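You operate a simulated robot arm through the tools that you are given. There is no shell and no other tool. Be economical: measure what you need, move in short steps, check, and stop when the job is done.

The job below is to be done with a simulated robot arm. You get a single attempt, and the scene is never put back.

TASK
Clamp the green disc, then wipe it clean with a soaped cloth.
Fine: soap from the pump bottle, cloth back, clamp left shut.

Only the result counts: the job must be done as asked and must still hold three seconds after the hand-in. Knocking over, shifting, dropping, spilling or breaking anything else fails it. Flat cloth is picked up by pressing the open fingertips on it (5 to 10 N) and closing them slowly along it; thin cloth reads only 2 to 8 mm in the jaws.

THE ROBOT
A 7-joint arm with a two-finger parallel gripper, fixed in place. Base frame: the origin is at the foot of the arm, x ahead of it, y to its left, z up; the work surface is at about z = 0. Lengths are in cm, angles in rad, forces in N, time in s.
With the tool pointing down near the work surface it reaches from about 22 to 58 cm from the base axis. Its first joint turns from -1.152 to 1.152 rad. Payload 2.5 kg.
The TCP is the grasp point between the finger pads, 2.3 cm short of the fingertips. In the tool frame z runs along the fingers and y along their closing line. The gripper opens to 9.4 cm. The fingers are 3.8 cm wide and 1 cm thick; the gripper's body (5.4 by 9.6 cm) begins 3.9 cm behind the TCP.
Orientation is told as [roll, pitch, yaw] about the base's x, y, z axes, in that order, counted from this pose: with the fingers straight down and closing along the base's y, the tool's x points along the base's -x, its y along +y and its z along -z.

THE INTERFACE
- The arm moves only by the tool arm_command. Its argument "motion" is a list of rows, each a list of 6 numbers: the shift along the tool's x, y, z in cm, then the turn, a rotation vector about the tool's x, y, z in rad. In form: [[dx, dy, dz, wx, wy, wz], ...]. A call has 1 to 12 rows; each row shifts and turns the commanded pose from where the row before left it, along the tool's axes as they then stand. "grip" is the finger opening in cm, from 0 to 9.4, set as the call begins (left out, the last holds). Rows are played at 5 a second. More than 5 cm and 0.15 rad between two rows, or a gripper value outside its range, and nothing of the call is played. Where a pose cannot be reached the arm comes as near as it can. A force on the tool above 90 N (or 10 N above the force at the start of the call, whichever is more), or a blocked arm, ends the call early, and 0.2 s more pass. The fingers move at their own pace (about 10.8 cm/s each) and stop on an object; they squeeze with about 25 N. The grip force told is the motor's: it shows also when the fingers shut on nothing. Time passes only in rows, and 0.2 s behind the last, so rows that do not move let the fingers close. The reply holds the time, the measured pose of the TCP, the force on the tool along the base axes, the opening and the grip force, in the units named above and with some noise, and new pictures: "views" is both (left out), scene, wrist or none.
- Cameras (640 x 400 px; columns grow to the right, rows downward): "scene" is fixed at [9.22, -39.26, 55.12]; the picture's right is [0.97, -0.26, 0.00], its down [-0.13, -0.50, -0.86] and it looks along [0.22, 0.83, -0.52] (base axes); focal length 358 px, centre (320, 200). "wrist" rides on the gripper at [8.6, 1.6, -7.4] in the tool frame; the picture's right is [-0.18, 0.98, 0.00], its down [-0.58, -0.11, -0.81] and it looks along [-0.79, -0.15, 0.59] (tool axes); focal length 243 px, centre (320, 200). There is no depth. A picture from a camera that has moved, and an enlarged one, comes with that camera's place and axes in the base frame and with its lens.
- enlarge(camera, box): a new picture of the part [left, top, right, bottom] of that camera's present view, enlarged. It takes no simulated time.
- sign_off(): hands the job in; it is judged then, once.

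Work in short steps. Places have to be worked out from the pictures, the camera data and where the tool is seen: move nearer, look again, correct. Check each grasp and each placing, and mend what went wrong. You have 120 turns and 170 pictures in all, those below and enlarged ones among them. Open the gripper and draw the arm clear of the work before you hand the job in, unless the task says otherwise; then end with one line.

The tools are called after "Emit:" by a JSON object that holds its "api" and its "payload". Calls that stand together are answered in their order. arm_command: Moves the arm, as the interface text tells. Its arguments: {"type":"object","properties":{"motion":{"type":"array","items":{"type":"array","items":{"type":"number"}}},"grip":{"type":"number"},"views":{"type":"string","enum":["both","scene","wrist","none"]}},"required":["motion"]} The other tools are called the same way: enlarge (camera, box) takes an enlarged picture of a part of a camera's view; sign_off () hands the job in.

At the start:

```text
time: 0.0
tool_pos: [38.24, 1.58, 38.5]
tcp_rot: [-0.001, 0.001, 0.0]
contact_force: [1.0, -0.1, 0.3]
width: 9.39
grip_force: 0.0
```

scene: 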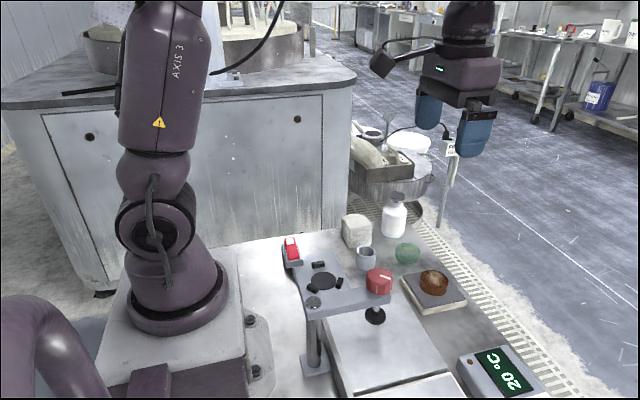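
wrist: 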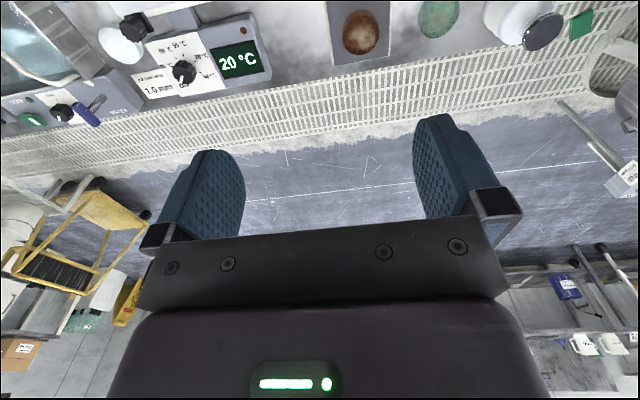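

I'll enlarge the work area of the scene view to identify the objects before moving.

Emit:
{"api": "enlarge", "payload": {"camera": "scene", "box": [260, 180, 460, 305]}}

Emit:
{"api": "enlarge", "payload": {"camera": "scene", "box": [240, 240, 560, 400]}}

Emit:
{"api": "enlarge", "payload": {"camera": "wrist", "box": [0, 0, 640, 200]}}

```text
3.20 times, centred on (360, 242) of scene
camera zoom: at [9.22, -39.26, 55.12], right [0.97, -0.26, 0.0], down [-0.13, -0.5, -0.86], along [0.22, 0.83, -0.52], focal length 1145 px, centre (192, 64)
```

zoom: 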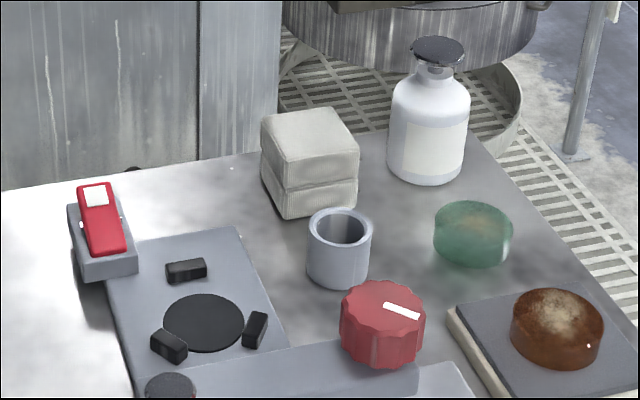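

```text
2.00 times, centred on (400, 320) of scene
camera zoom: at [9.22, -39.26, 55.12], right [0.97, -0.26, 0.0], down [-0.13, -0.5, -0.86], along [0.22, 0.83, -0.52], focal length 716 px, centre (160, -40)
```

zoom: 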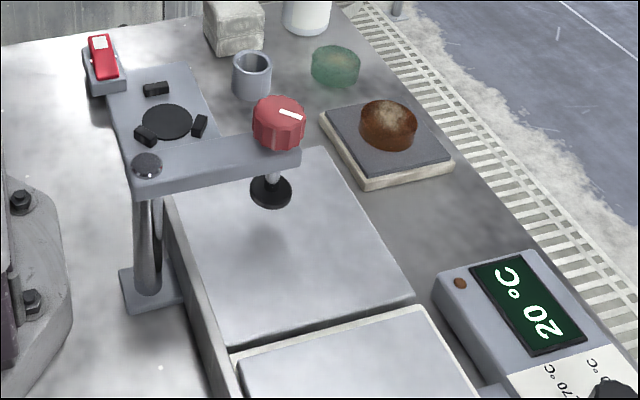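

```text
1.00 times, centred on (320, 100) of wrist
camera zoom: at [29.65, 3.27, 45.88], right [0.18, 0.98, 0.0], down [0.58, -0.11, 0.81], along [0.79, -0.15, -0.59], focal length 243 px, centre (320, 300)
```

zoom: 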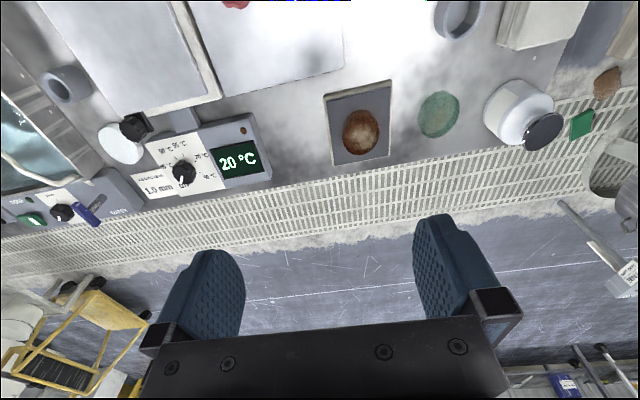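

The items of interest (green disc ~(45,18), white bottle ~(46,27), nest with red lever ~(24,15)) lie to the left. I'll draw back, shift left and tilt so the wrist camera looks down onto them.

Emit:
{"api": "arm_command", "payload": {"motion": [[1.2, 1.2, 0, 0, 0.07, 0], [1.2, 1.2, 0, 0, 0.07, 0], [1.2, 1.2, 0, 0, 0.07, 0], [1.2, 1.2, 0, 0, 0.07, 0], [1.2, 1.2, 0, 0, 0.07, 0], [1.2, 1.2, 0, 0, 0.07, 0], [1.2, 1.2, 0, 0, 0.07, 0], [1.2, 1.2, 0, 0, 0.07, 0], [0, 0, 0, 0, 0, 0]], "views": "wrist"}}

```text
time: 2.0
tool_pos: [29.2, 11.15, 40.5]
tcp_rot: [-0.001, 0.56, 0.001]
contact_force: [-0.1, 0.4, -0.9]
width: 9.38
grip_force: 0.0
camera wrist: at [25.75, 12.86, 51.52], right [0.16, 0.98, -0.1], down [0.92, -0.11, 0.37], along [0.36, -0.15, -0.92], focal length 243 px, centre (320, 200)
```

wrist: 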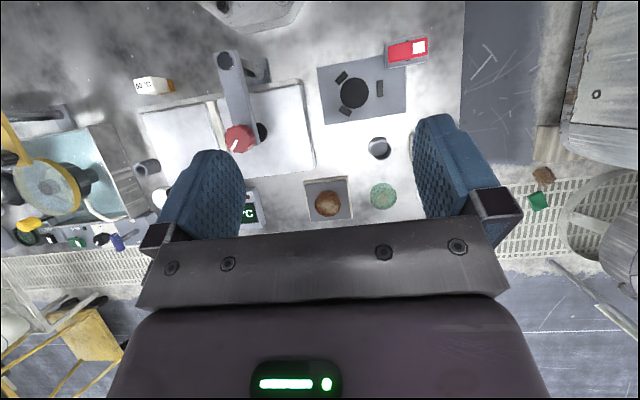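

The overview is useful; enlarging its parts.

Emit:
{"api": "enlarge", "payload": {"camera": "wrist", "box": [280, 20, 480, 145]}}

Emit:
{"api": "enlarge", "payload": {"camera": "wrist", "box": [0, 40, 260, 250]}}

Emit:
{"api": "enlarge", "payload": {"camera": "wrist", "box": [280, 110, 440, 230]}}

```text
3.20 times, centred on (380, 82) of wrist
camera zoom: at [25.75, 12.86, 51.52], right [0.16, 0.98, -0.1], down [0.92, -0.11, 0.37], along [0.36, -0.15, -0.92], focal length 776 px, centre (128, 576)
```

zoom: 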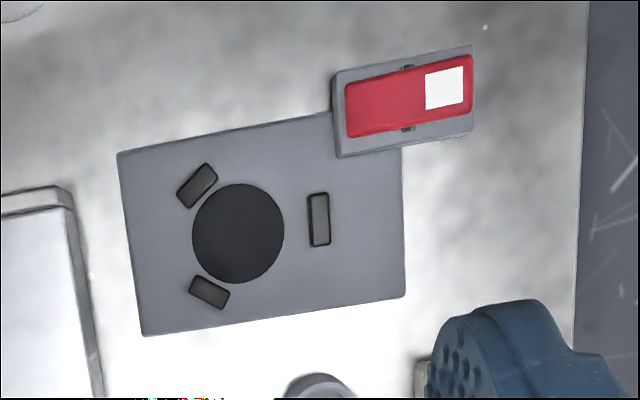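

```text
1.90 times, centred on (130, 145) of wrist
camera zoom: at [25.75, 12.86, 51.52], right [0.16, 0.98, -0.1], down [0.92, -0.11, 0.37], along [0.36, -0.15, -0.92], focal length 462 px, centre (682, 305)
```

zoom: 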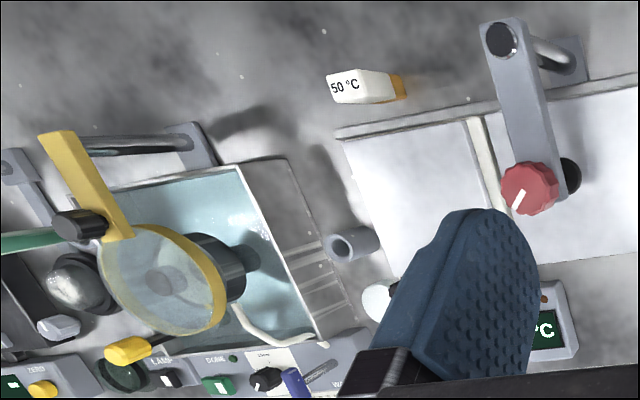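

```text
3.33 times, centred on (360, 170) of wrist
camera zoom: at [25.75, 12.86, 51.52], right [0.16, 0.98, -0.1], down [0.92, -0.11, 0.37], along [0.36, -0.15, -0.92], focal length 809 px, centre (187, 300)
```

zoom: 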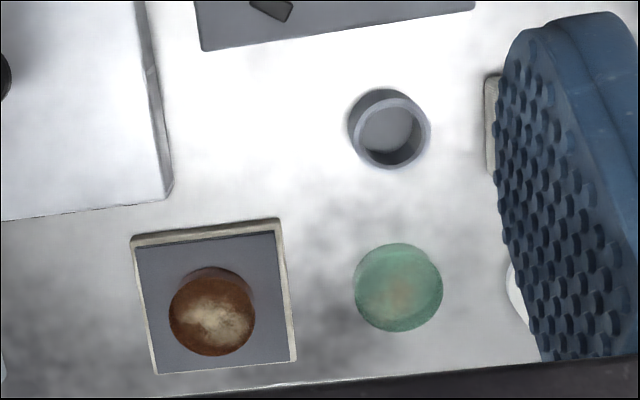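

I need to see the white block and bottle behind the finger; shift left by ~10 cm and look again.

Emit:
{"api": "arm_command", "payload": {"motion": [[0, 3, 0, 0, 0, 0], [0, 3, 0, 0, 0, 0], [0, 3, 1, 0, 0, 0], [0, 3, 1, 0, 0, 0], [0, 0, 1, 0, 0, 0], [0, 0, 0, 0, 0, 0]], "views": "wrist"}}

```text
time: 3.4
tool_pos: [27.49, 23.24, 38.06]
tcp_rot: [-0.001, 0.558, -0.001]
contact_force: [0.2, 0.0, 0.7]
width: 9.42
grip_force: 0.0
camera wrist: at [24.09, 24.94, 49.01], right [0.16, 0.98, -0.1], down [0.92, -0.11, 0.37], along [0.36, -0.15, -0.92], focal length 243 px, centre (320, 200)
```

wrist: 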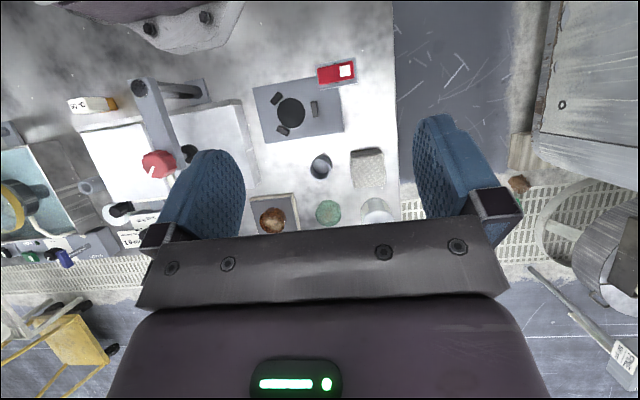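

Emit:
{"api": "enlarge", "payload": {"camera": "wrist", "box": [240, 130, 410, 240]}}

Emit:
{"api": "enlarge", "payload": {"camera": "wrist", "box": [230, 50, 400, 160]}}

Emit:
{"api": "enlarge", "payload": {"camera": "scene", "box": [330, 180, 430, 242]}}

```text
3.64 times, centred on (325, 185) of wrist
camera zoom: at [24.09, 24.94, 49.01], right [0.16, 0.98, -0.1], down [0.92, -0.11, 0.37], along [0.36, -0.15, -0.92], focal length 882 px, centre (302, 254)
```

zoom: 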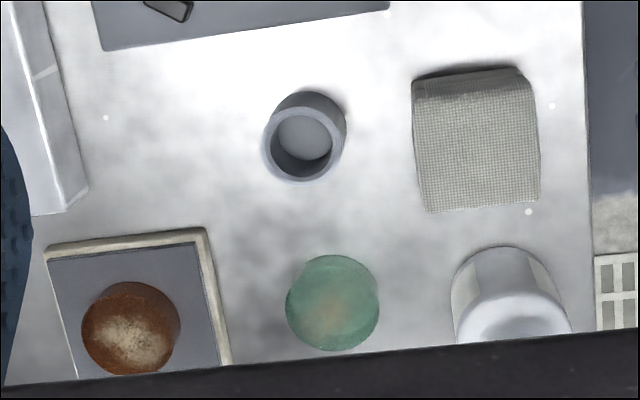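

```text
3.64 times, centred on (315, 105) of wrist
camera zoom: at [24.09, 24.94, 49.01], right [0.16, 0.98, -0.1], down [0.92, -0.11, 0.37], along [0.36, -0.15, -0.92], focal length 882 px, centre (338, 546)
```

zoom: 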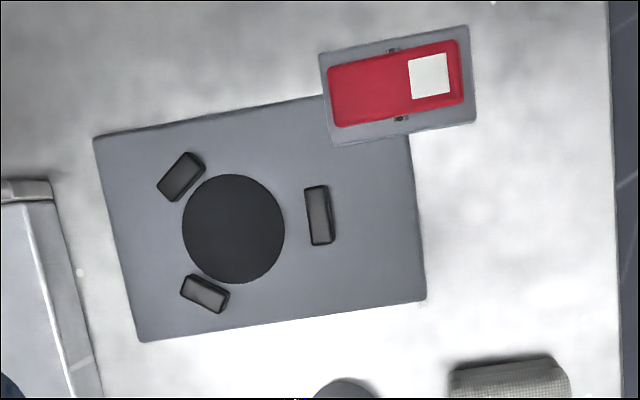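

```text
6.40 times, centred on (380, 211) of scene
camera zoom: at [9.22, -39.26, 55.12], right [0.97, -0.26, 0.0], down [-0.13, -0.5, -0.86], along [0.22, 0.83, -0.52], focal length 2291 px, centre (-64, 130)
```

zoom: 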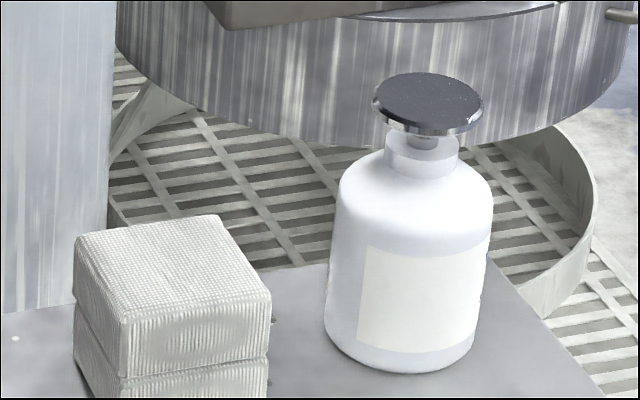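

The folded waffle cloth (~(37,27)), dished pump bottle, and a 3‑jaw nest with red rocker are identified. Zoom the nest and rocker from the scene camera to judge heights and which end of the rocker is up.

Emit:
{"api": "enlarge", "payload": {"camera": "scene", "box": [270, 230, 360, 286]}}

Emit:
{"api": "enlarge", "payload": {"camera": "scene", "box": [335, 205, 435, 268]}}

```text
7.11 times, centred on (315, 258) of scene
camera zoom: at [9.22, -39.26, 55.12], right [0.97, -0.26, 0.0], down [-0.13, -0.5, -0.86], along [0.22, 0.83, -0.52], focal length 2545 px, centre (356, -212)
```

zoom: 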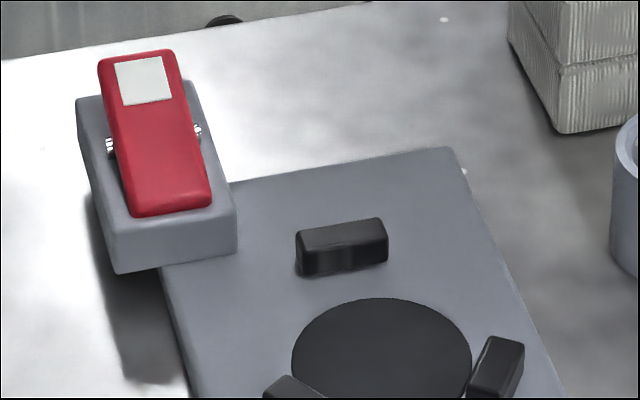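

```text
6.35 times, centred on (385, 236) of scene
camera zoom: at [9.22, -39.26, 55.12], right [0.97, -0.26, 0.0], down [-0.13, -0.5, -0.86], along [0.22, 0.83, -0.52], focal length 2273 px, centre (-93, -32)
```

zoom: 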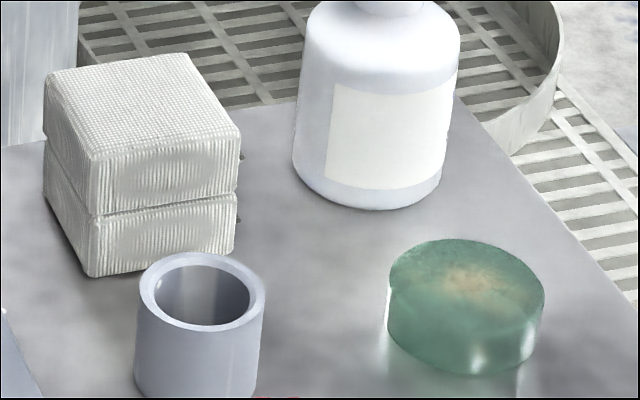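

The rocker's white end (+y) is up, so pressing it down should shut the clamp; the disc is ~5.5 cm wide, ~2 cm high. Level the tool and go over the green disc.

Emit:
{"api": "arm_command", "payload": {"motion": [[0, 0, 0, 0, -0.14, 0], [0, 0, 0, 0, -0.14, 0], [0, 0, 0, 0, -0.14, 0], [0, 0, 0, 0, -0.139, 0], [-4.6, -1.2, 0, 0, 0, 0], [-4.6, -1.2, 2, 0, 0, 0], [-4.6, -1.2, 4, 0, 0, 0], [-4.6, -1.2, 4, 0, 0, 0], [0, 0, 4, 0, 0, 0], [0, 0, 3, 0, 0, 0], [0, 0, 0, 0, 0, 0]]}}

```text
refused: row 6 steps farther than a row can; nothing moved
```

Emit:
{"api": "arm_command", "payload": {"motion": [[0, 0, 0, 0, -0.14, 0], [0, 0, 0, 0, -0.14, 0], [0, 0, 0, 0, -0.14, 0], [0, 0, 0, 0, -0.139, 0], [-4.6, -1.2, 0, 0, 0, 0], [-4.6, -1.2, 0, 0, 0, 0], [-4.6, -1.2, 0, 0, 0, 0], [-4.6, -1.2, 0, 0, 0, 0], [0, 0, 4.5, 0, 0, 0], [0, 0, 4.5, 0, 0, 0], [0, 0, 4.5, 0, 0, 0], [0, 0, 4.5, 0, 0, 0]]}}

```text
time: 6.0
tool_pos: [45.7, 18.28, 20.25]
tcp_rot: [0.0, 0.0, -0.001]
contact_force: [-0.5, 0.7, 0.0]
width: 9.39
grip_force: 0.1
camera wrist: at [37.16, 20.12, 27.62], right [0.18, 0.98, 0.0], down [0.58, -0.11, 0.81], along [0.79, -0.15, -0.59], focal length 243 px, centre (320, 200)
```

scene: 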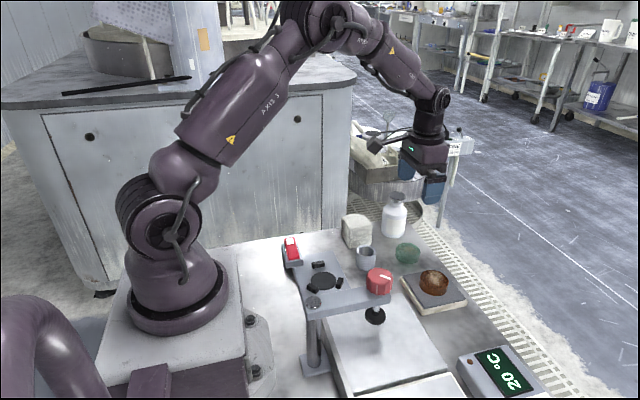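
wrist: 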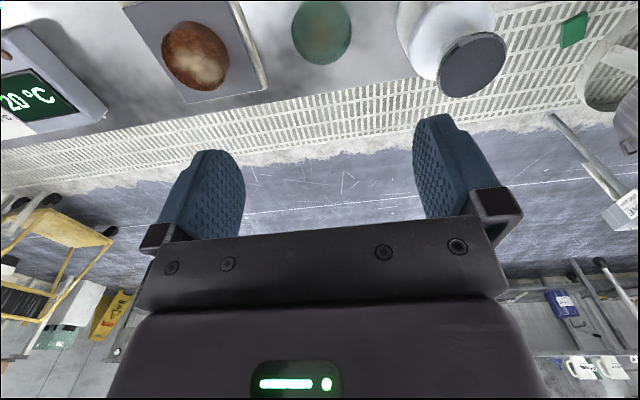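

Disc centre measured at ~(45.85,18.55). Descend with fingers opened to 7.8, to TCP z≈3.4 so tips grip only the upper half of the disc.

Emit:
{"api": "arm_command", "payload": {"motion": [[-0.15, 0.27, 3, 0, 0, 0], [0, 0, 4, 0, 0, 0], [0, 0, 4, 0, 0, 0], [0, 0, 3, 0, 0, 0], [0, 0, 1.5, 0, 0, 0], [0, 0, 0, 0, 0, 0]], "grip": 7.8}}

```text
time: 7.4
tool_pos: [45.94, 18.75, 4.63]
tcp_rot: [0.001, -0.002, 0.0]
contact_force: [0.0, 0.9, 0.4]
width: 7.78
grip_force: 0.1
camera wrist: at [37.37, 20.37, 11.99], right [0.18, 0.98, 0.0], down [0.58, -0.11, 0.81], along [0.79, -0.15, -0.59], focal length 243 px, centre (320, 200)
```

scene: 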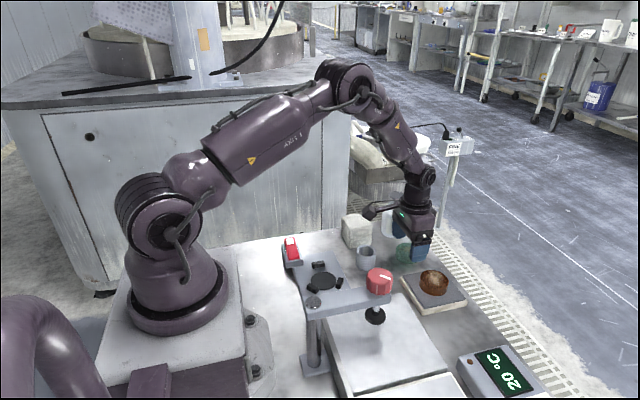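
wrist: 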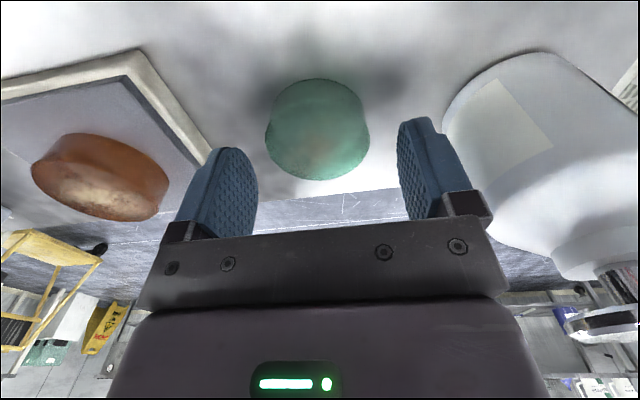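

Centred well. Lower 1.2 cm more and close.

Emit:
{"api": "arm_command", "payload": {"motion": [[0.1, -0.1, 0.6, 0, 0, 0], [0, 0, 0.6, 0, 0, 0], [0, 0, 0, 0, 0, 0]], "views": "none"}}

Emit:
{"api": "arm_command", "payload": {"motion": [[0, 0, 0, 0, 0, 0], [0, 0, 0, 0, 0, 0], [0, 0, 0, 0, 0, 0], [0, 0, 0, 0, 0, 0]], "grip": 4.5, "views": "wrist"}}

```text
time: 8.2
tool_pos: [45.83, 18.47, 3.42]
tcp_rot: [0.001, 0.0, 0.001]
contact_force: [-0.7, 0.3, 0.2]
width: 7.81
grip_force: 0.3
```

```text
time: 9.2
tool_pos: [45.78, 18.48, 3.26]
tcp_rot: [0.0, 0.003, 0.001]
contact_force: [0.4, 0.5, 0.9]
width: 5.49
grip_force: 25.1
camera wrist: at [37.22, 20.24, 10.88], right [0.18, 0.98, 0.0], down [0.58, -0.11, 0.81], along [0.79, -0.15, -0.59], focal length 243 px, centre (320, 200)
```

wrist: 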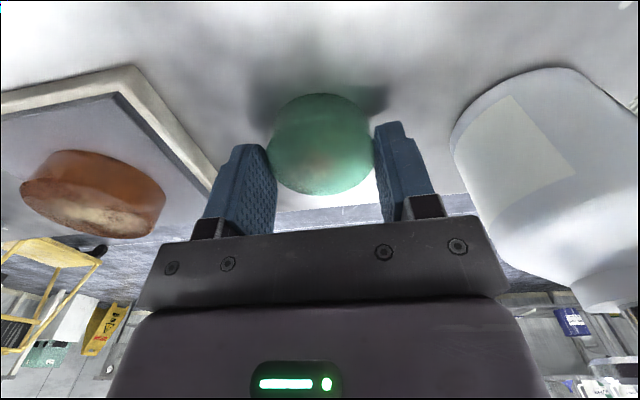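

Grip holds at 5.49 cm. Lift and carry over to above the nest ~(24.6,14.5) at TCP z≈13.

Emit:
{"api": "arm_command", "payload": {"motion": [[0, 0, -3, 0, 0, 0], [0, 0, -4, 0, 0, 0], [0, 0, -3, 0, 0, 0], [4, -0.8, 0, 0, 0, 0], [4, -0.8, 0, 0, 0, 0], [4, -0.8, 0, 0, 0, 0], [4, -0.8, 0, 0, 0, 0], [4, -0.8, 0, 0, 0, 0], [1.2, 0, 0, 0, 0, 0], [0, 0, 0, 0, 0, 0]]}}

```text
time: 11.4
tool_pos: [24.63, 14.38, 13.45]
tcp_rot: [-0.001, 0.001, 0.0]
contact_force: [0.3, 0.5, -1.0]
width: 5.51
grip_force: 24.8
camera wrist: at [16.04, 16.12, 20.88], right [0.18, 0.98, 0.0], down [0.58, -0.11, 0.81], along [0.79, -0.15, -0.59], focal length 243 px, centre (320, 200)
```

scene: 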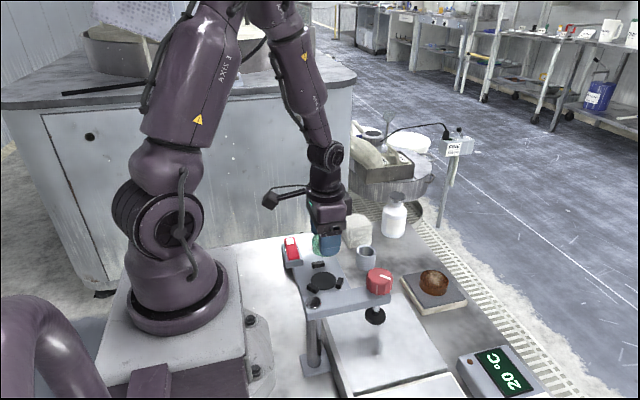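
wrist: 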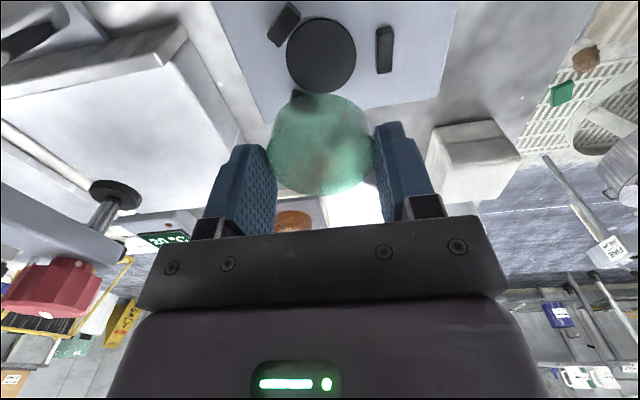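

Pad centre measured at ~(24.35,14.6). Adjust and lower to TCP z≈8 to check alignment against the jaws.

Emit:
{"api": "arm_command", "payload": {"motion": [[0.3, 0.25, 1.5, 0, 0, 0], [0, 0, 2, 0, 0, 0], [0, 0, 2, 0, 0, 0], [0, 0, 0, 0, 0, 0]]}}

Emit:
{"api": "enlarge", "payload": {"camera": "wrist", "box": [200, 0, 440, 200]}}

Emit:
{"api": "enlarge", "payload": {"camera": "scene", "box": [280, 220, 360, 300]}}

```text
time: 12.4
tool_pos: [24.43, 14.63, 7.87]
tcp_rot: [0.0, 0.001, 0.0]
contact_force: [-0.5, 1.2, -1.9]
width: 5.47
grip_force: 24.9
camera wrist: at [15.73, 16.37, 15.4], right [0.18, 0.98, 0.0], down [0.58, -0.11, 0.81], along [0.79, -0.15, -0.59], focal length 243 px, centre (320, 200)
```

scene: 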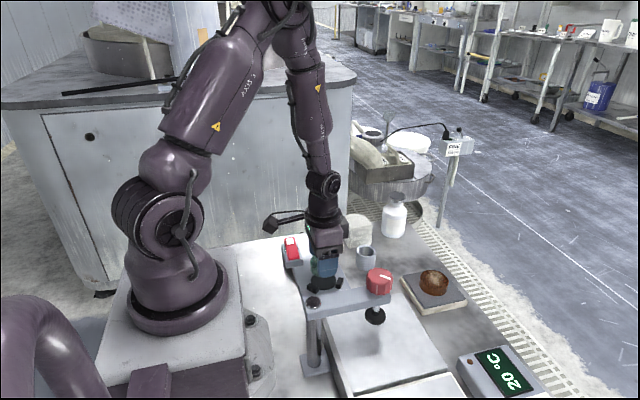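
wrist: 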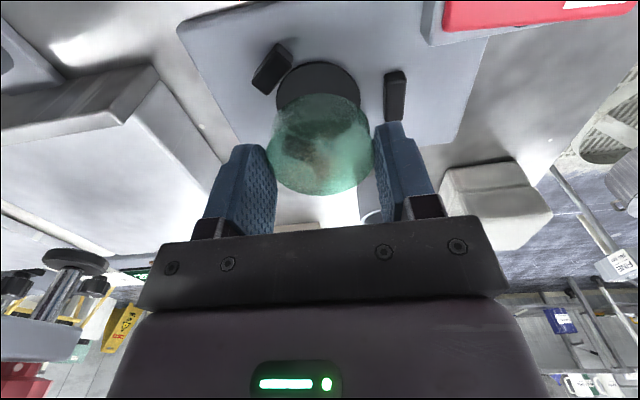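

```text
2.00 times, centred on (320, 100) of wrist
camera zoom: at [15.73, 16.37, 15.4], right [0.18, 0.98, 0.0], down [0.58, -0.11, 0.81], along [0.79, -0.15, -0.59], focal length 485 px, centre (320, 400)
```

zoom: 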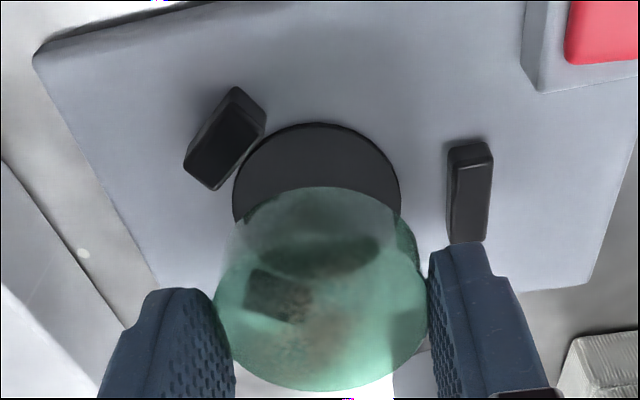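

```text
5.00 times, centred on (320, 260) of scene
camera zoom: at [9.22, -39.26, 55.12], right [0.97, -0.26, 0.0], down [-0.13, -0.5, -0.86], along [0.22, 0.83, -0.52], focal length 1790 px, centre (320, -100)
```

zoom: 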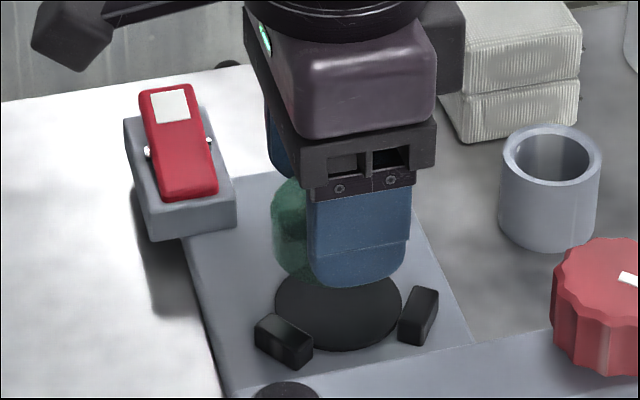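

Edge-based estimate puts the pad centre at (24.65,14.6). Correct and lower 3 cm, leaving a little above the pad.

Emit:
{"api": "arm_command", "payload": {"motion": [[-0.2, 0.15, 1.0, 0, 0, 0], [0, 0, 1, 0, 0, 0], [0, 0, 0.7, 0, 0, 0], [0, 0, 0, 0, 0, 0]], "views": "wrist"}}

Emit:
{"api": "enlarge", "payload": {"camera": "wrist", "box": [200, 0, 440, 200]}}

Emit:
{"api": "enlarge", "payload": {"camera": "scene", "box": [280, 220, 360, 300]}}

```text
time: 13.4
tool_pos: [24.75, 15.07, 5.22]
tcp_rot: [0.0, 0.0, -0.001]
contact_force: [0.0, 0.6, -0.9]
width: 5.51
grip_force: 25.0
camera wrist: at [16.08, 16.69, 12.76], right [0.18, 0.98, 0.0], down [0.58, -0.11, 0.81], along [0.79, -0.15, -0.59], focal length 243 px, centre (320, 200)
```

wrist: 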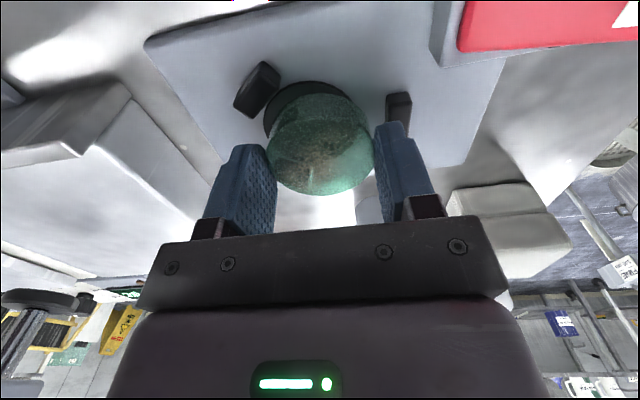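

```text
2.00 times, centred on (320, 100) of wrist
camera zoom: at [16.08, 16.69, 12.76], right [0.18, 0.98, 0.0], down [0.58, -0.11, 0.81], along [0.79, -0.15, -0.59], focal length 485 px, centre (320, 400)
```

zoom: 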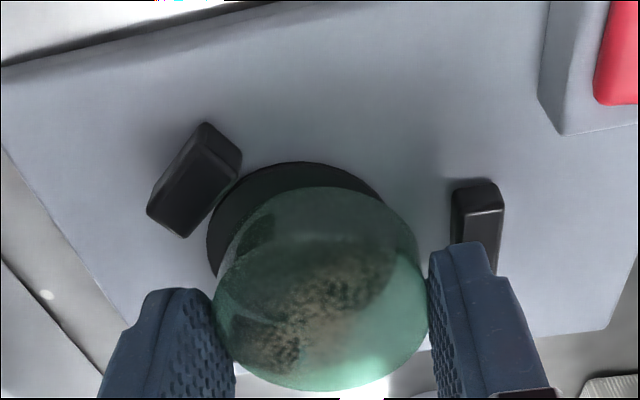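

```text
5.00 times, centred on (320, 260) of scene
camera zoom: at [9.22, -39.26, 55.12], right [0.97, -0.26, 0.0], down [-0.13, -0.5, -0.86], along [0.22, 0.83, -0.52], focal length 1790 px, centre (320, -100)
```

zoom: 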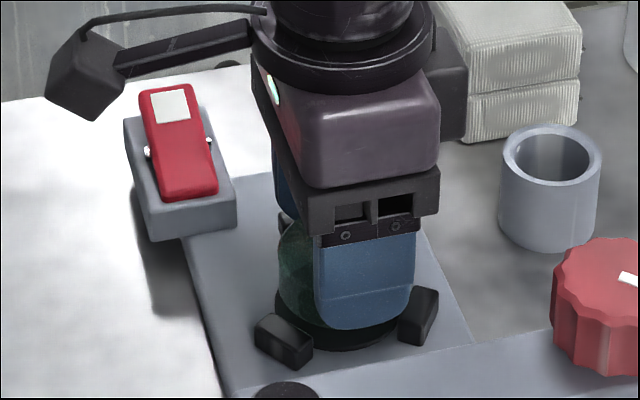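

Near edges of disc and pad line up in x; y needs about −0.2. Lower gently to the pad watching force.

Emit:
{"api": "arm_command", "payload": {"motion": [[0, -0.22, 0.4, 0, 0, 0], [0, 0, 0.3, 0, 0, 0], [0, 0, 0, 0, 0, 0]], "views": "none"}}

Emit:
{"api": "arm_command", "payload": {"motion": [[0, 0, 0.2, 0, 0, 0], [0, 0, 0, 0, 0, 0]], "views": "wrist"}}

```text
time: 14.2
tool_pos: [24.71, 14.72, 4.78]
tcp_rot: [0.0, 0.001, -0.001]
contact_force: [-14.4, -2.1, 67.9]
width: 5.48
grip_force: 24.7
```

```text
time: 14.5
tool_pos: [24.59, 14.76, 4.68]
tcp_rot: [0.002, 0.003, 0.001]
contact_force: [-1.8, -1.0, 9.1]
width: 5.49
grip_force: 25.0
stopped in row 1: the force on the tool passed its limit (the readings are from after the stop); the commanded pose is now the measured one
camera wrist: at [16.02, 16.42, 12.19], right [0.18, 0.98, 0.0], down [0.58, -0.11, 0.81], along [0.79, -0.15, -0.59], focal length 243 px, centre (320, 200)
```

wrist: 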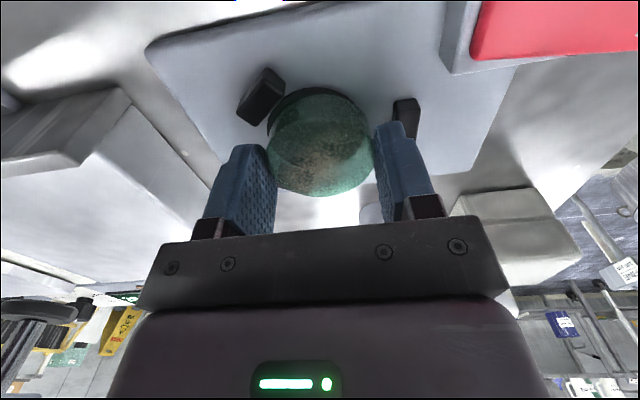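

Contact at TCP z≈4.7; check whether the disc lies on the pad or on a jaw.

Emit:
{"api": "enlarge", "payload": {"camera": "wrist", "box": [220, 50, 420, 210]}}

Emit:
{"api": "enlarge", "payload": {"camera": "scene", "box": [295, 250, 355, 300]}}

```text
2.50 times, centred on (320, 130) of wrist
camera zoom: at [16.02, 16.42, 12.19], right [0.18, 0.98, 0.0], down [0.58, -0.11, 0.81], along [0.79, -0.15, -0.59], focal length 606 px, centre (320, 375)
```

zoom: 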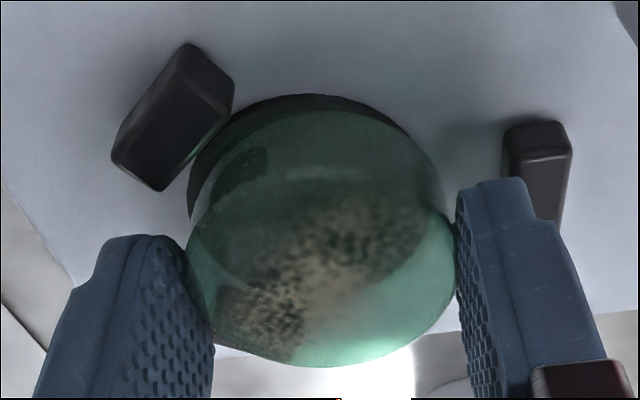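

```text
8.00 times, centred on (325, 275) of scene
camera zoom: at [9.22, -39.26, 55.12], right [0.97, -0.26, 0.0], down [-0.13, -0.5, -0.86], along [0.22, 0.83, -0.52], focal length 2864 px, centre (280, -400)
```

zoom: 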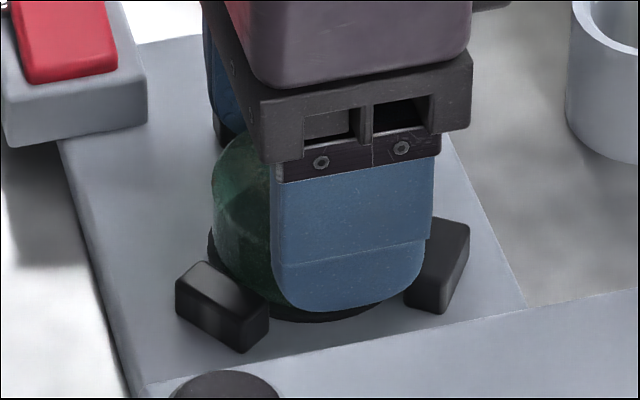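

The disc bottom (~1.4) appears seated on the raised pad, about 0.2 far in +x. Nudge −0.2 in x, then release by a small opening and lift straight up.

Emit:
{"api": "arm_command", "payload": {"motion": [[0.1, 0, -0.05, 0, 0, 0], [0.1, 0, 0, 0, 0, 0], [0, 0, 0, 0, 0, 0]], "views": "none"}}

Emit:
{"api": "arm_command", "payload": {"motion": [[0, 0, 0, 0, 0, 0], [0, 0, 0, 0, 0, 0]], "grip": 5.9, "views": "wrist"}}

```text
time: 15.3
tool_pos: [24.3, 14.68, 4.75]
tcp_rot: [0.0, 0.003, -0.001]
contact_force: [-0.2, -0.1, -1.0]
width: 5.49
grip_force: 25.3
```

```text
time: 15.9
tool_pos: [24.4, 14.63, 4.8]
tcp_rot: [0.001, 0.002, 0.0]
contact_force: [0.0, 0.9, 0.2]
width: 5.89
grip_force: 0.0
camera wrist: at [15.83, 16.41, 12.26], right [0.18, 0.98, 0.0], down [0.58, -0.11, 0.81], along [0.79, -0.15, -0.59], focal length 243 px, centre (320, 200)
```

wrist: 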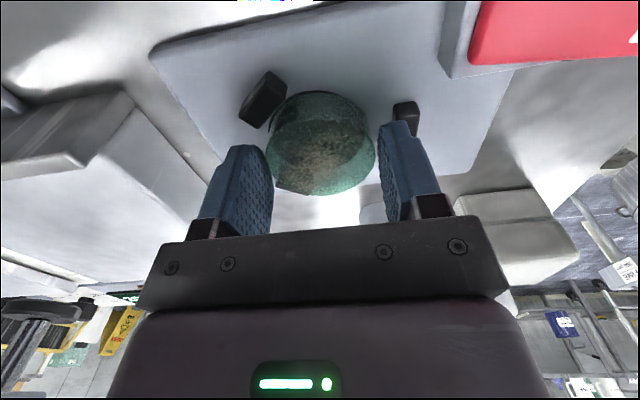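

Released; lift straight up ~8 cm and inspect.

Emit:
{"api": "arm_command", "payload": {"motion": [[0, 0, -0.5, 0, 0, 0], [0, 0, -2, 0, 0, 0], [0, 0, -3, 0, 0, 0], [0, 0, -3, 0, 0, 0], [0, 0, 0, 0, 0, 0]]}}

Emit:
{"api": "enlarge", "payload": {"camera": "wrist", "box": [220, 0, 420, 125]}}

Emit:
{"api": "enlarge", "payload": {"camera": "scene", "box": [270, 230, 370, 310]}}

```text
time: 17.1
tool_pos: [24.26, 14.88, 13.31]
tcp_rot: [0.0, 0.003, 0.001]
contact_force: [0.6, -0.9, 0.5]
width: 5.89
grip_force: 0.1
camera wrist: at [15.73, 16.52, 20.85], right [0.18, 0.98, 0.0], down [0.58, -0.11, 0.81], along [0.79, -0.15, -0.59], focal length 243 px, centre (320, 200)
```

scene: 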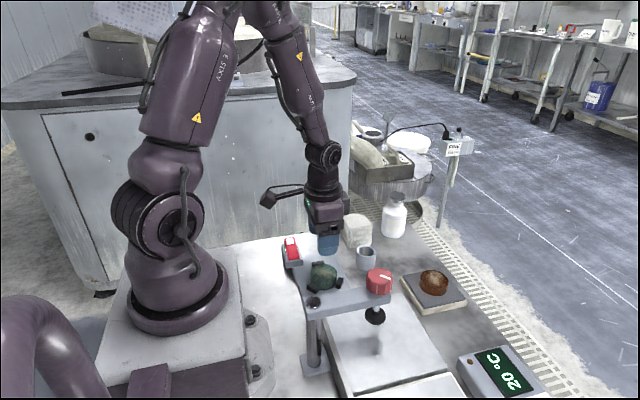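
wrist: 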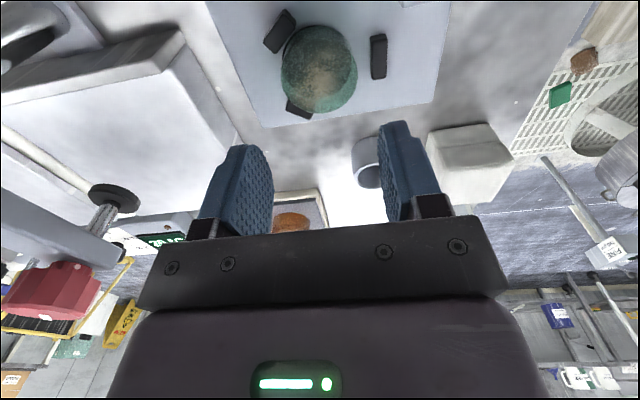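

```text
3.20 times, centred on (320, 62) of wrist
camera zoom: at [15.73, 16.52, 20.85], right [0.18, 0.98, 0.0], down [0.58, -0.11, 0.81], along [0.79, -0.15, -0.59], focal length 776 px, centre (320, 640)
```

zoom: 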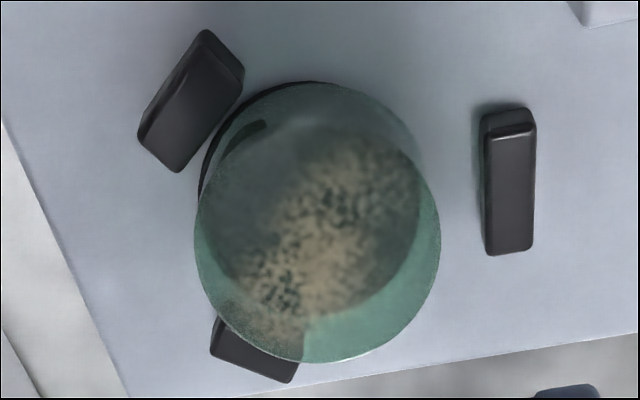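

```text
5.00 times, centred on (320, 270) of scene
camera zoom: at [9.22, -39.26, 55.12], right [0.97, -0.26, 0.0], down [-0.13, -0.5, -0.86], along [0.22, 0.83, -0.52], focal length 1790 px, centre (320, -150)
```

zoom: 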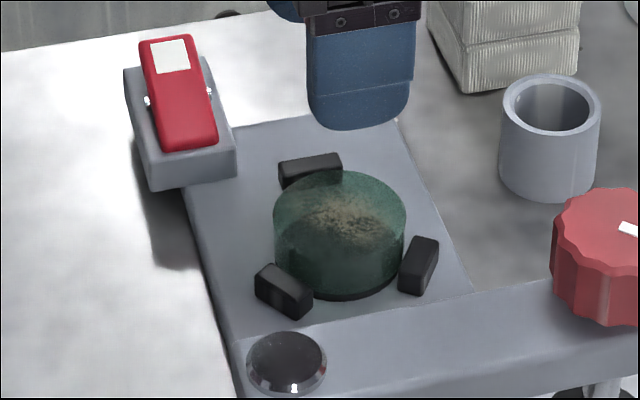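

Disc is seated on the pad between the jaws. Close the fingers and move toward the rocker, staying high, to locate its white end.

Emit:
{"api": "arm_command", "payload": {"motion": [[1.6, 3, 0, 0, 0, 0], [1.6, 3, 0, 0, 0, 0], [1.6, 2, 0, 0, 0, 0], [0, 0, 0, 0, 0, 0]], "grip": 0, "views": "wrist"}}

Emit:
{"api": "enlarge", "payload": {"camera": "wrist", "box": [220, 0, 420, 125]}}

```text
time: 18.1
tool_pos: [19.59, 22.68, 13.45]
tcp_rot: [-0.002, 0.002, -0.001]
contact_force: [-1.0, 0.2, 0.4]
width: 0.0
grip_force: 25.1
camera wrist: at [11.04, 24.45, 20.91], right [0.18, 0.98, 0.0], down [0.58, -0.11, 0.81], along [0.79, -0.15, -0.59], focal length 243 px, centre (320, 200)
```

wrist: 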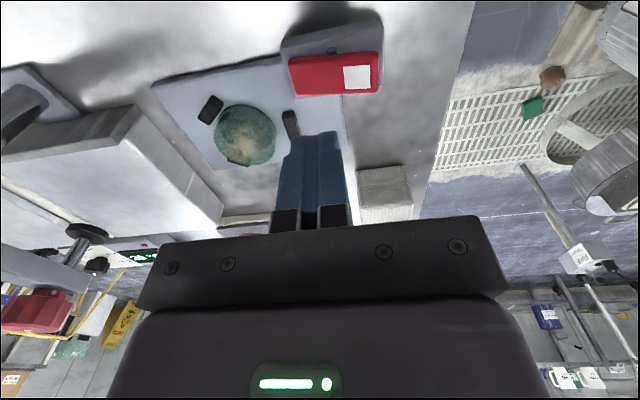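

```text
3.20 times, centred on (320, 62) of wrist
camera zoom: at [11.04, 24.45, 20.91], right [0.18, 0.98, 0.0], down [0.58, -0.11, 0.81], along [0.79, -0.15, -0.59], focal length 776 px, centre (320, 640)
```

zoom: 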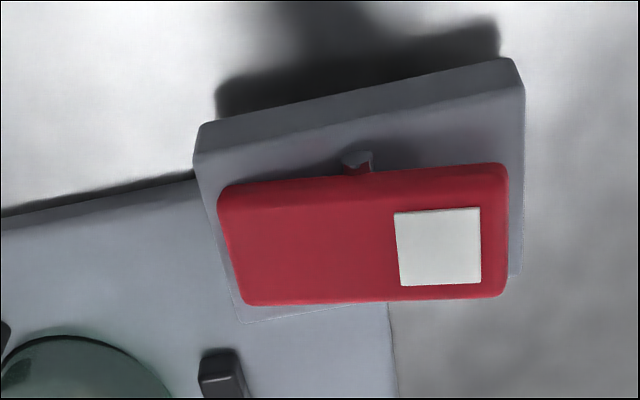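

White end located at ~(19.6,25.4,4.5). Move over it and descend to just above.

Emit:
{"api": "arm_command", "payload": {"motion": [[0, 2.9, 0, 0, 0, 0], [0, 0, 3, 0, 0, 0], [0, 0, 2, 0, 0, 0], [0, 0, 0, 0, 0, 0]]}}

Emit:
{"api": "enlarge", "payload": {"camera": "scene", "box": [260, 200, 340, 280]}}

```text
time: 19.1
tool_pos: [19.54, 25.62, 8.32]
tcp_rot: [0.002, 0.001, 0.001]
contact_force: [0.6, 0.1, 0.5]
width: 0.0
grip_force: 25.3
camera wrist: at [11.0, 27.35, 15.75], right [0.18, 0.98, 0.0], down [0.58, -0.11, 0.81], along [0.79, -0.15, -0.59], focal length 243 px, centre (320, 200)
```

scene: 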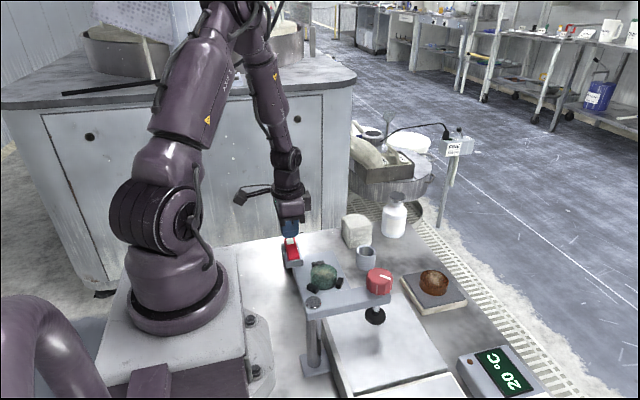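
wrist: 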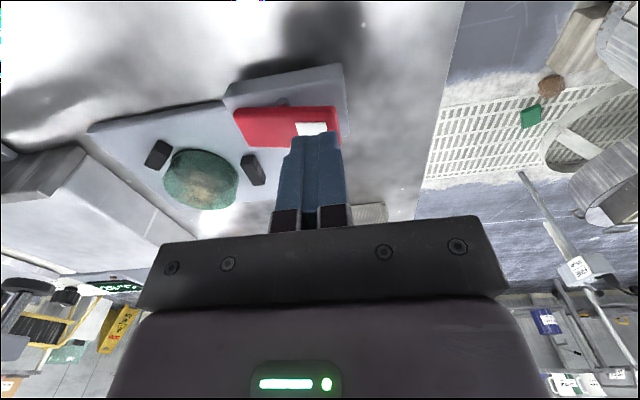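

```text
5.00 times, centred on (300, 240) of scene
camera zoom: at [9.22, -39.26, 55.12], right [0.97, -0.26, 0.0], down [-0.13, -0.5, -0.86], along [0.22, 0.83, -0.52], focal length 1790 px, centre (420, 0)
```

zoom: 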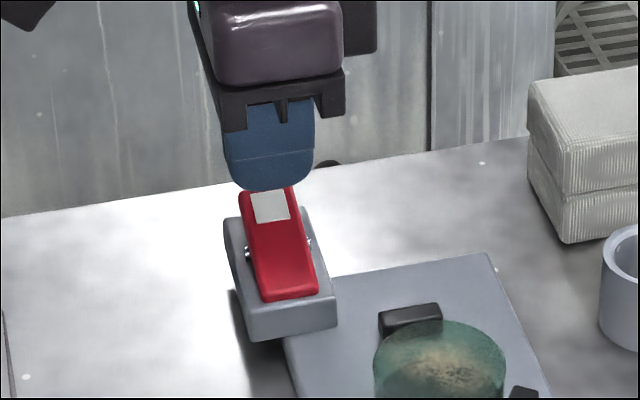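

Aligned over the white end. Press down in small steps.

Emit:
{"api": "arm_command", "payload": {"motion": [[0, 0, 0.5, 0, 0, 0], [0, 0, 0.4, 0, 0, 0], [0, 0, 0.4, 0, 0, 0], [0, 0, 0.3, 0, 0, 0]], "views": "none"}}

Emit:
{"api": "arm_command", "payload": {"motion": [[0, 0, 0.3, 0, 0, 0], [0, 0, 0.3, 0, 0, 0], [0, 0, 0.2, 0, 0, 0]], "views": "wrist"}}

```text
time: 20.1
tool_pos: [19.66, 25.57, 6.56]
tcp_rot: [0.0, 0.002, 0.0]
contact_force: [0.0, 0.2, -0.5]
width: 0.02
grip_force: 24.8
```

```text
time: 20.8
tool_pos: [19.62, 25.56, 6.28]
tcp_rot: [-0.001, 0.002, 0.0]
contact_force: [-2.6, -3.7, 15.6]
width: 0.0
grip_force: 25.4
stopped in row 3: the force on the tool passed its limit (the readings are from after the stop); the commanded pose is now the measured one
camera wrist: at [11.06, 27.39, 13.88], right [0.18, 0.98, 0.0], down [0.58, -0.11, 0.8], along [0.79, -0.15, -0.59], focal length 243 px, centre (320, 200)
```

wrist: 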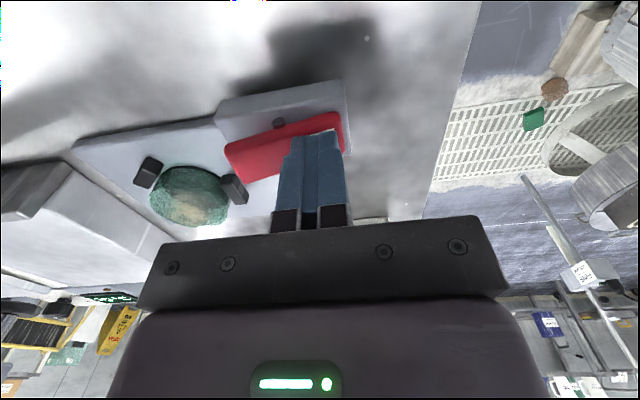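

The rocker tipped and the +y jaw moved against the disc. Raise and check that it stays shut.

Emit:
{"api": "arm_command", "payload": {"motion": [[0, 0, -2, 0, 0, 0], [0, -1, -3, 0, 0, 0], [0, -1.9, -2.5, 0, 0, 0], [0, 0, 0, 0, 0, 0]]}}

Emit:
{"api": "enlarge", "payload": {"camera": "wrist", "box": [180, 0, 400, 180]}}

Emit:
{"api": "enlarge", "payload": {"camera": "scene", "box": [270, 230, 370, 310]}}

```text
time: 21.8
tool_pos: [19.47, 23.0, 13.84]
tcp_rot: [0.001, 0.004, 0.0]
contact_force: [-0.4, -0.2, 0.7]
width: 0.01
grip_force: 24.7
camera wrist: at [11.01, 24.63, 21.44], right [0.18, 0.98, 0.0], down [0.58, -0.11, 0.8], along [0.79, -0.15, -0.59], focal length 243 px, centre (320, 200)
```

scene: 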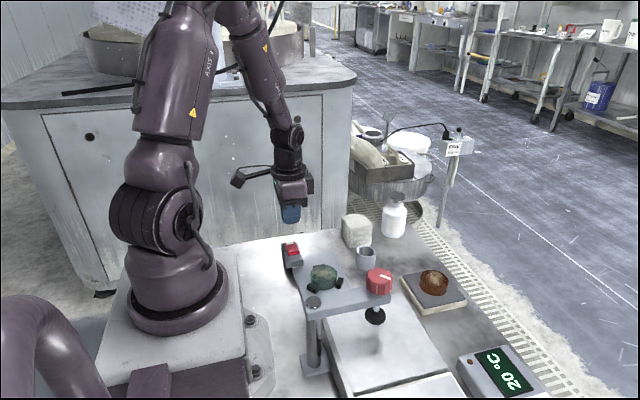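
wrist: 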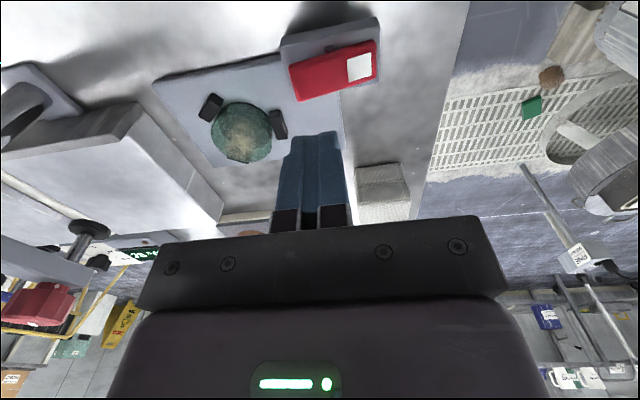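

```text
2.22 times, centred on (290, 90) of wrist
camera zoom: at [11.01, 24.63, 21.44], right [0.18, 0.98, 0.0], down [0.58, -0.11, 0.8], along [0.79, -0.15, -0.59], focal length 539 px, centre (387, 444)
```

zoom: 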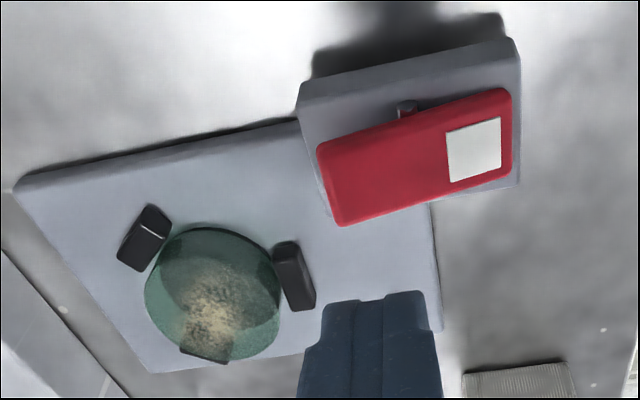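

```text
5.00 times, centred on (320, 270) of scene
camera zoom: at [9.22, -39.26, 55.12], right [0.97, -0.26, 0.0], down [-0.13, -0.5, -0.86], along [0.22, 0.83, -0.52], focal length 1790 px, centre (320, -150)
```

zoom: 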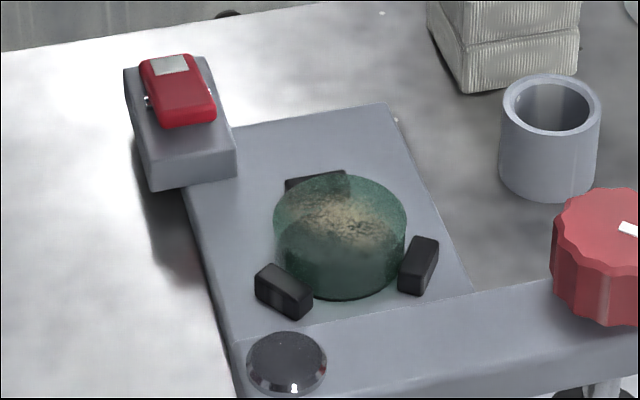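

The clamp is shut and stays. Now go over the folded cloth (~(36.5,27.5)), fingers opened, at z≈14.

Emit:
{"api": "arm_command", "payload": {"motion": [[-4, 1, 0, 0, 0, 0], [-4, 1, 0, 0, 0, 0], [-4, 1, 0, 0, 0, 0], [-4, 1, 0, 0, 0, 0], [-0.8, 0.3, 0, 0, 0, 0], [0, 0, 0, 0, 0, 0]], "grip": 9}}

Emit:
{"api": "enlarge", "payload": {"camera": "wrist", "box": [220, 0, 460, 150]}}

Emit:
{"api": "enlarge", "payload": {"camera": "scene", "box": [325, 190, 425, 270]}}

```text
time: 23.2
tool_pos: [36.52, 27.12, 13.61]
tcp_rot: [-0.001, 0.003, -0.001]
contact_force: [-0.1, 0.4, 1.6]
width: 8.98
grip_force: 0.0
camera wrist: at [27.9, 28.86, 21.2], right [0.18, 0.98, 0.0], down [0.58, -0.11, 0.8], along [0.79, -0.15, -0.59], focal length 243 px, centre (320, 200)
```

scene: 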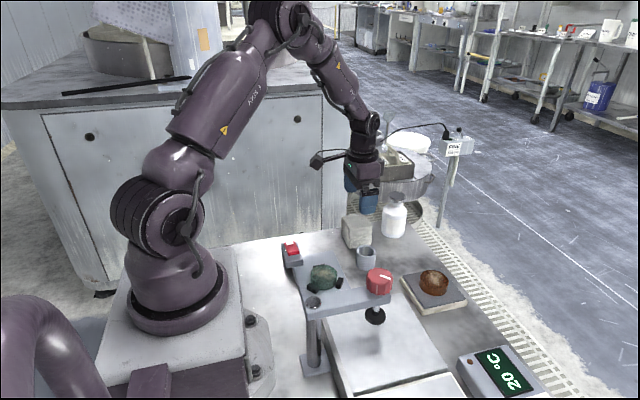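
wrist: 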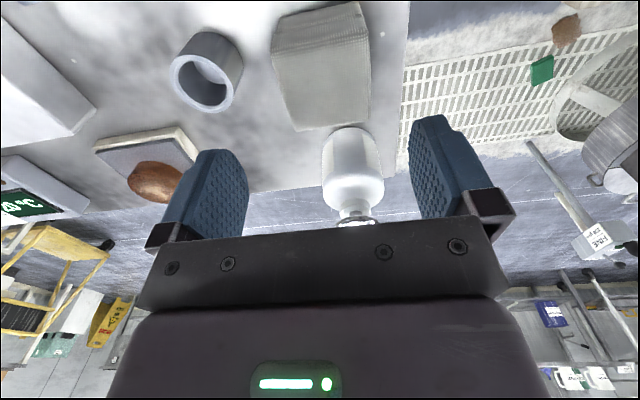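

```text
2.67 times, centred on (340, 75) of wrist
camera zoom: at [27.9, 28.86, 21.2], right [0.18, 0.98, 0.0], down [0.58, -0.11, 0.8], along [0.79, -0.15, -0.59], focal length 647 px, centre (267, 533)
```

zoom: 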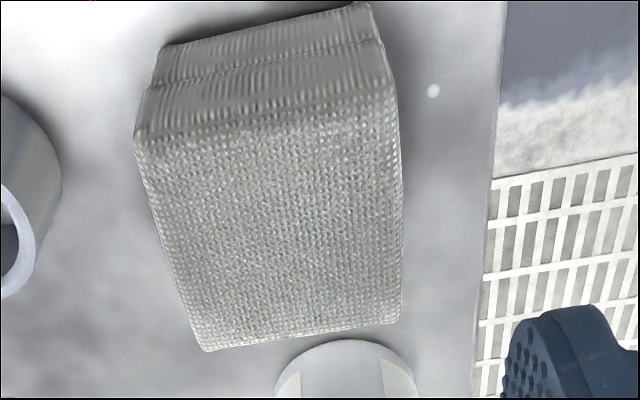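

```text
5.00 times, centred on (375, 230) of scene
camera zoom: at [9.22, -39.26, 55.12], right [0.97, -0.26, 0.0], down [-0.13, -0.5, -0.86], along [0.22, 0.83, -0.52], focal length 1790 px, centre (45, 50)
```

zoom: 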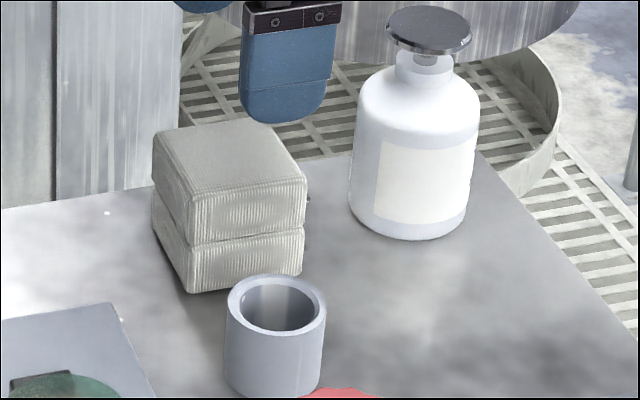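

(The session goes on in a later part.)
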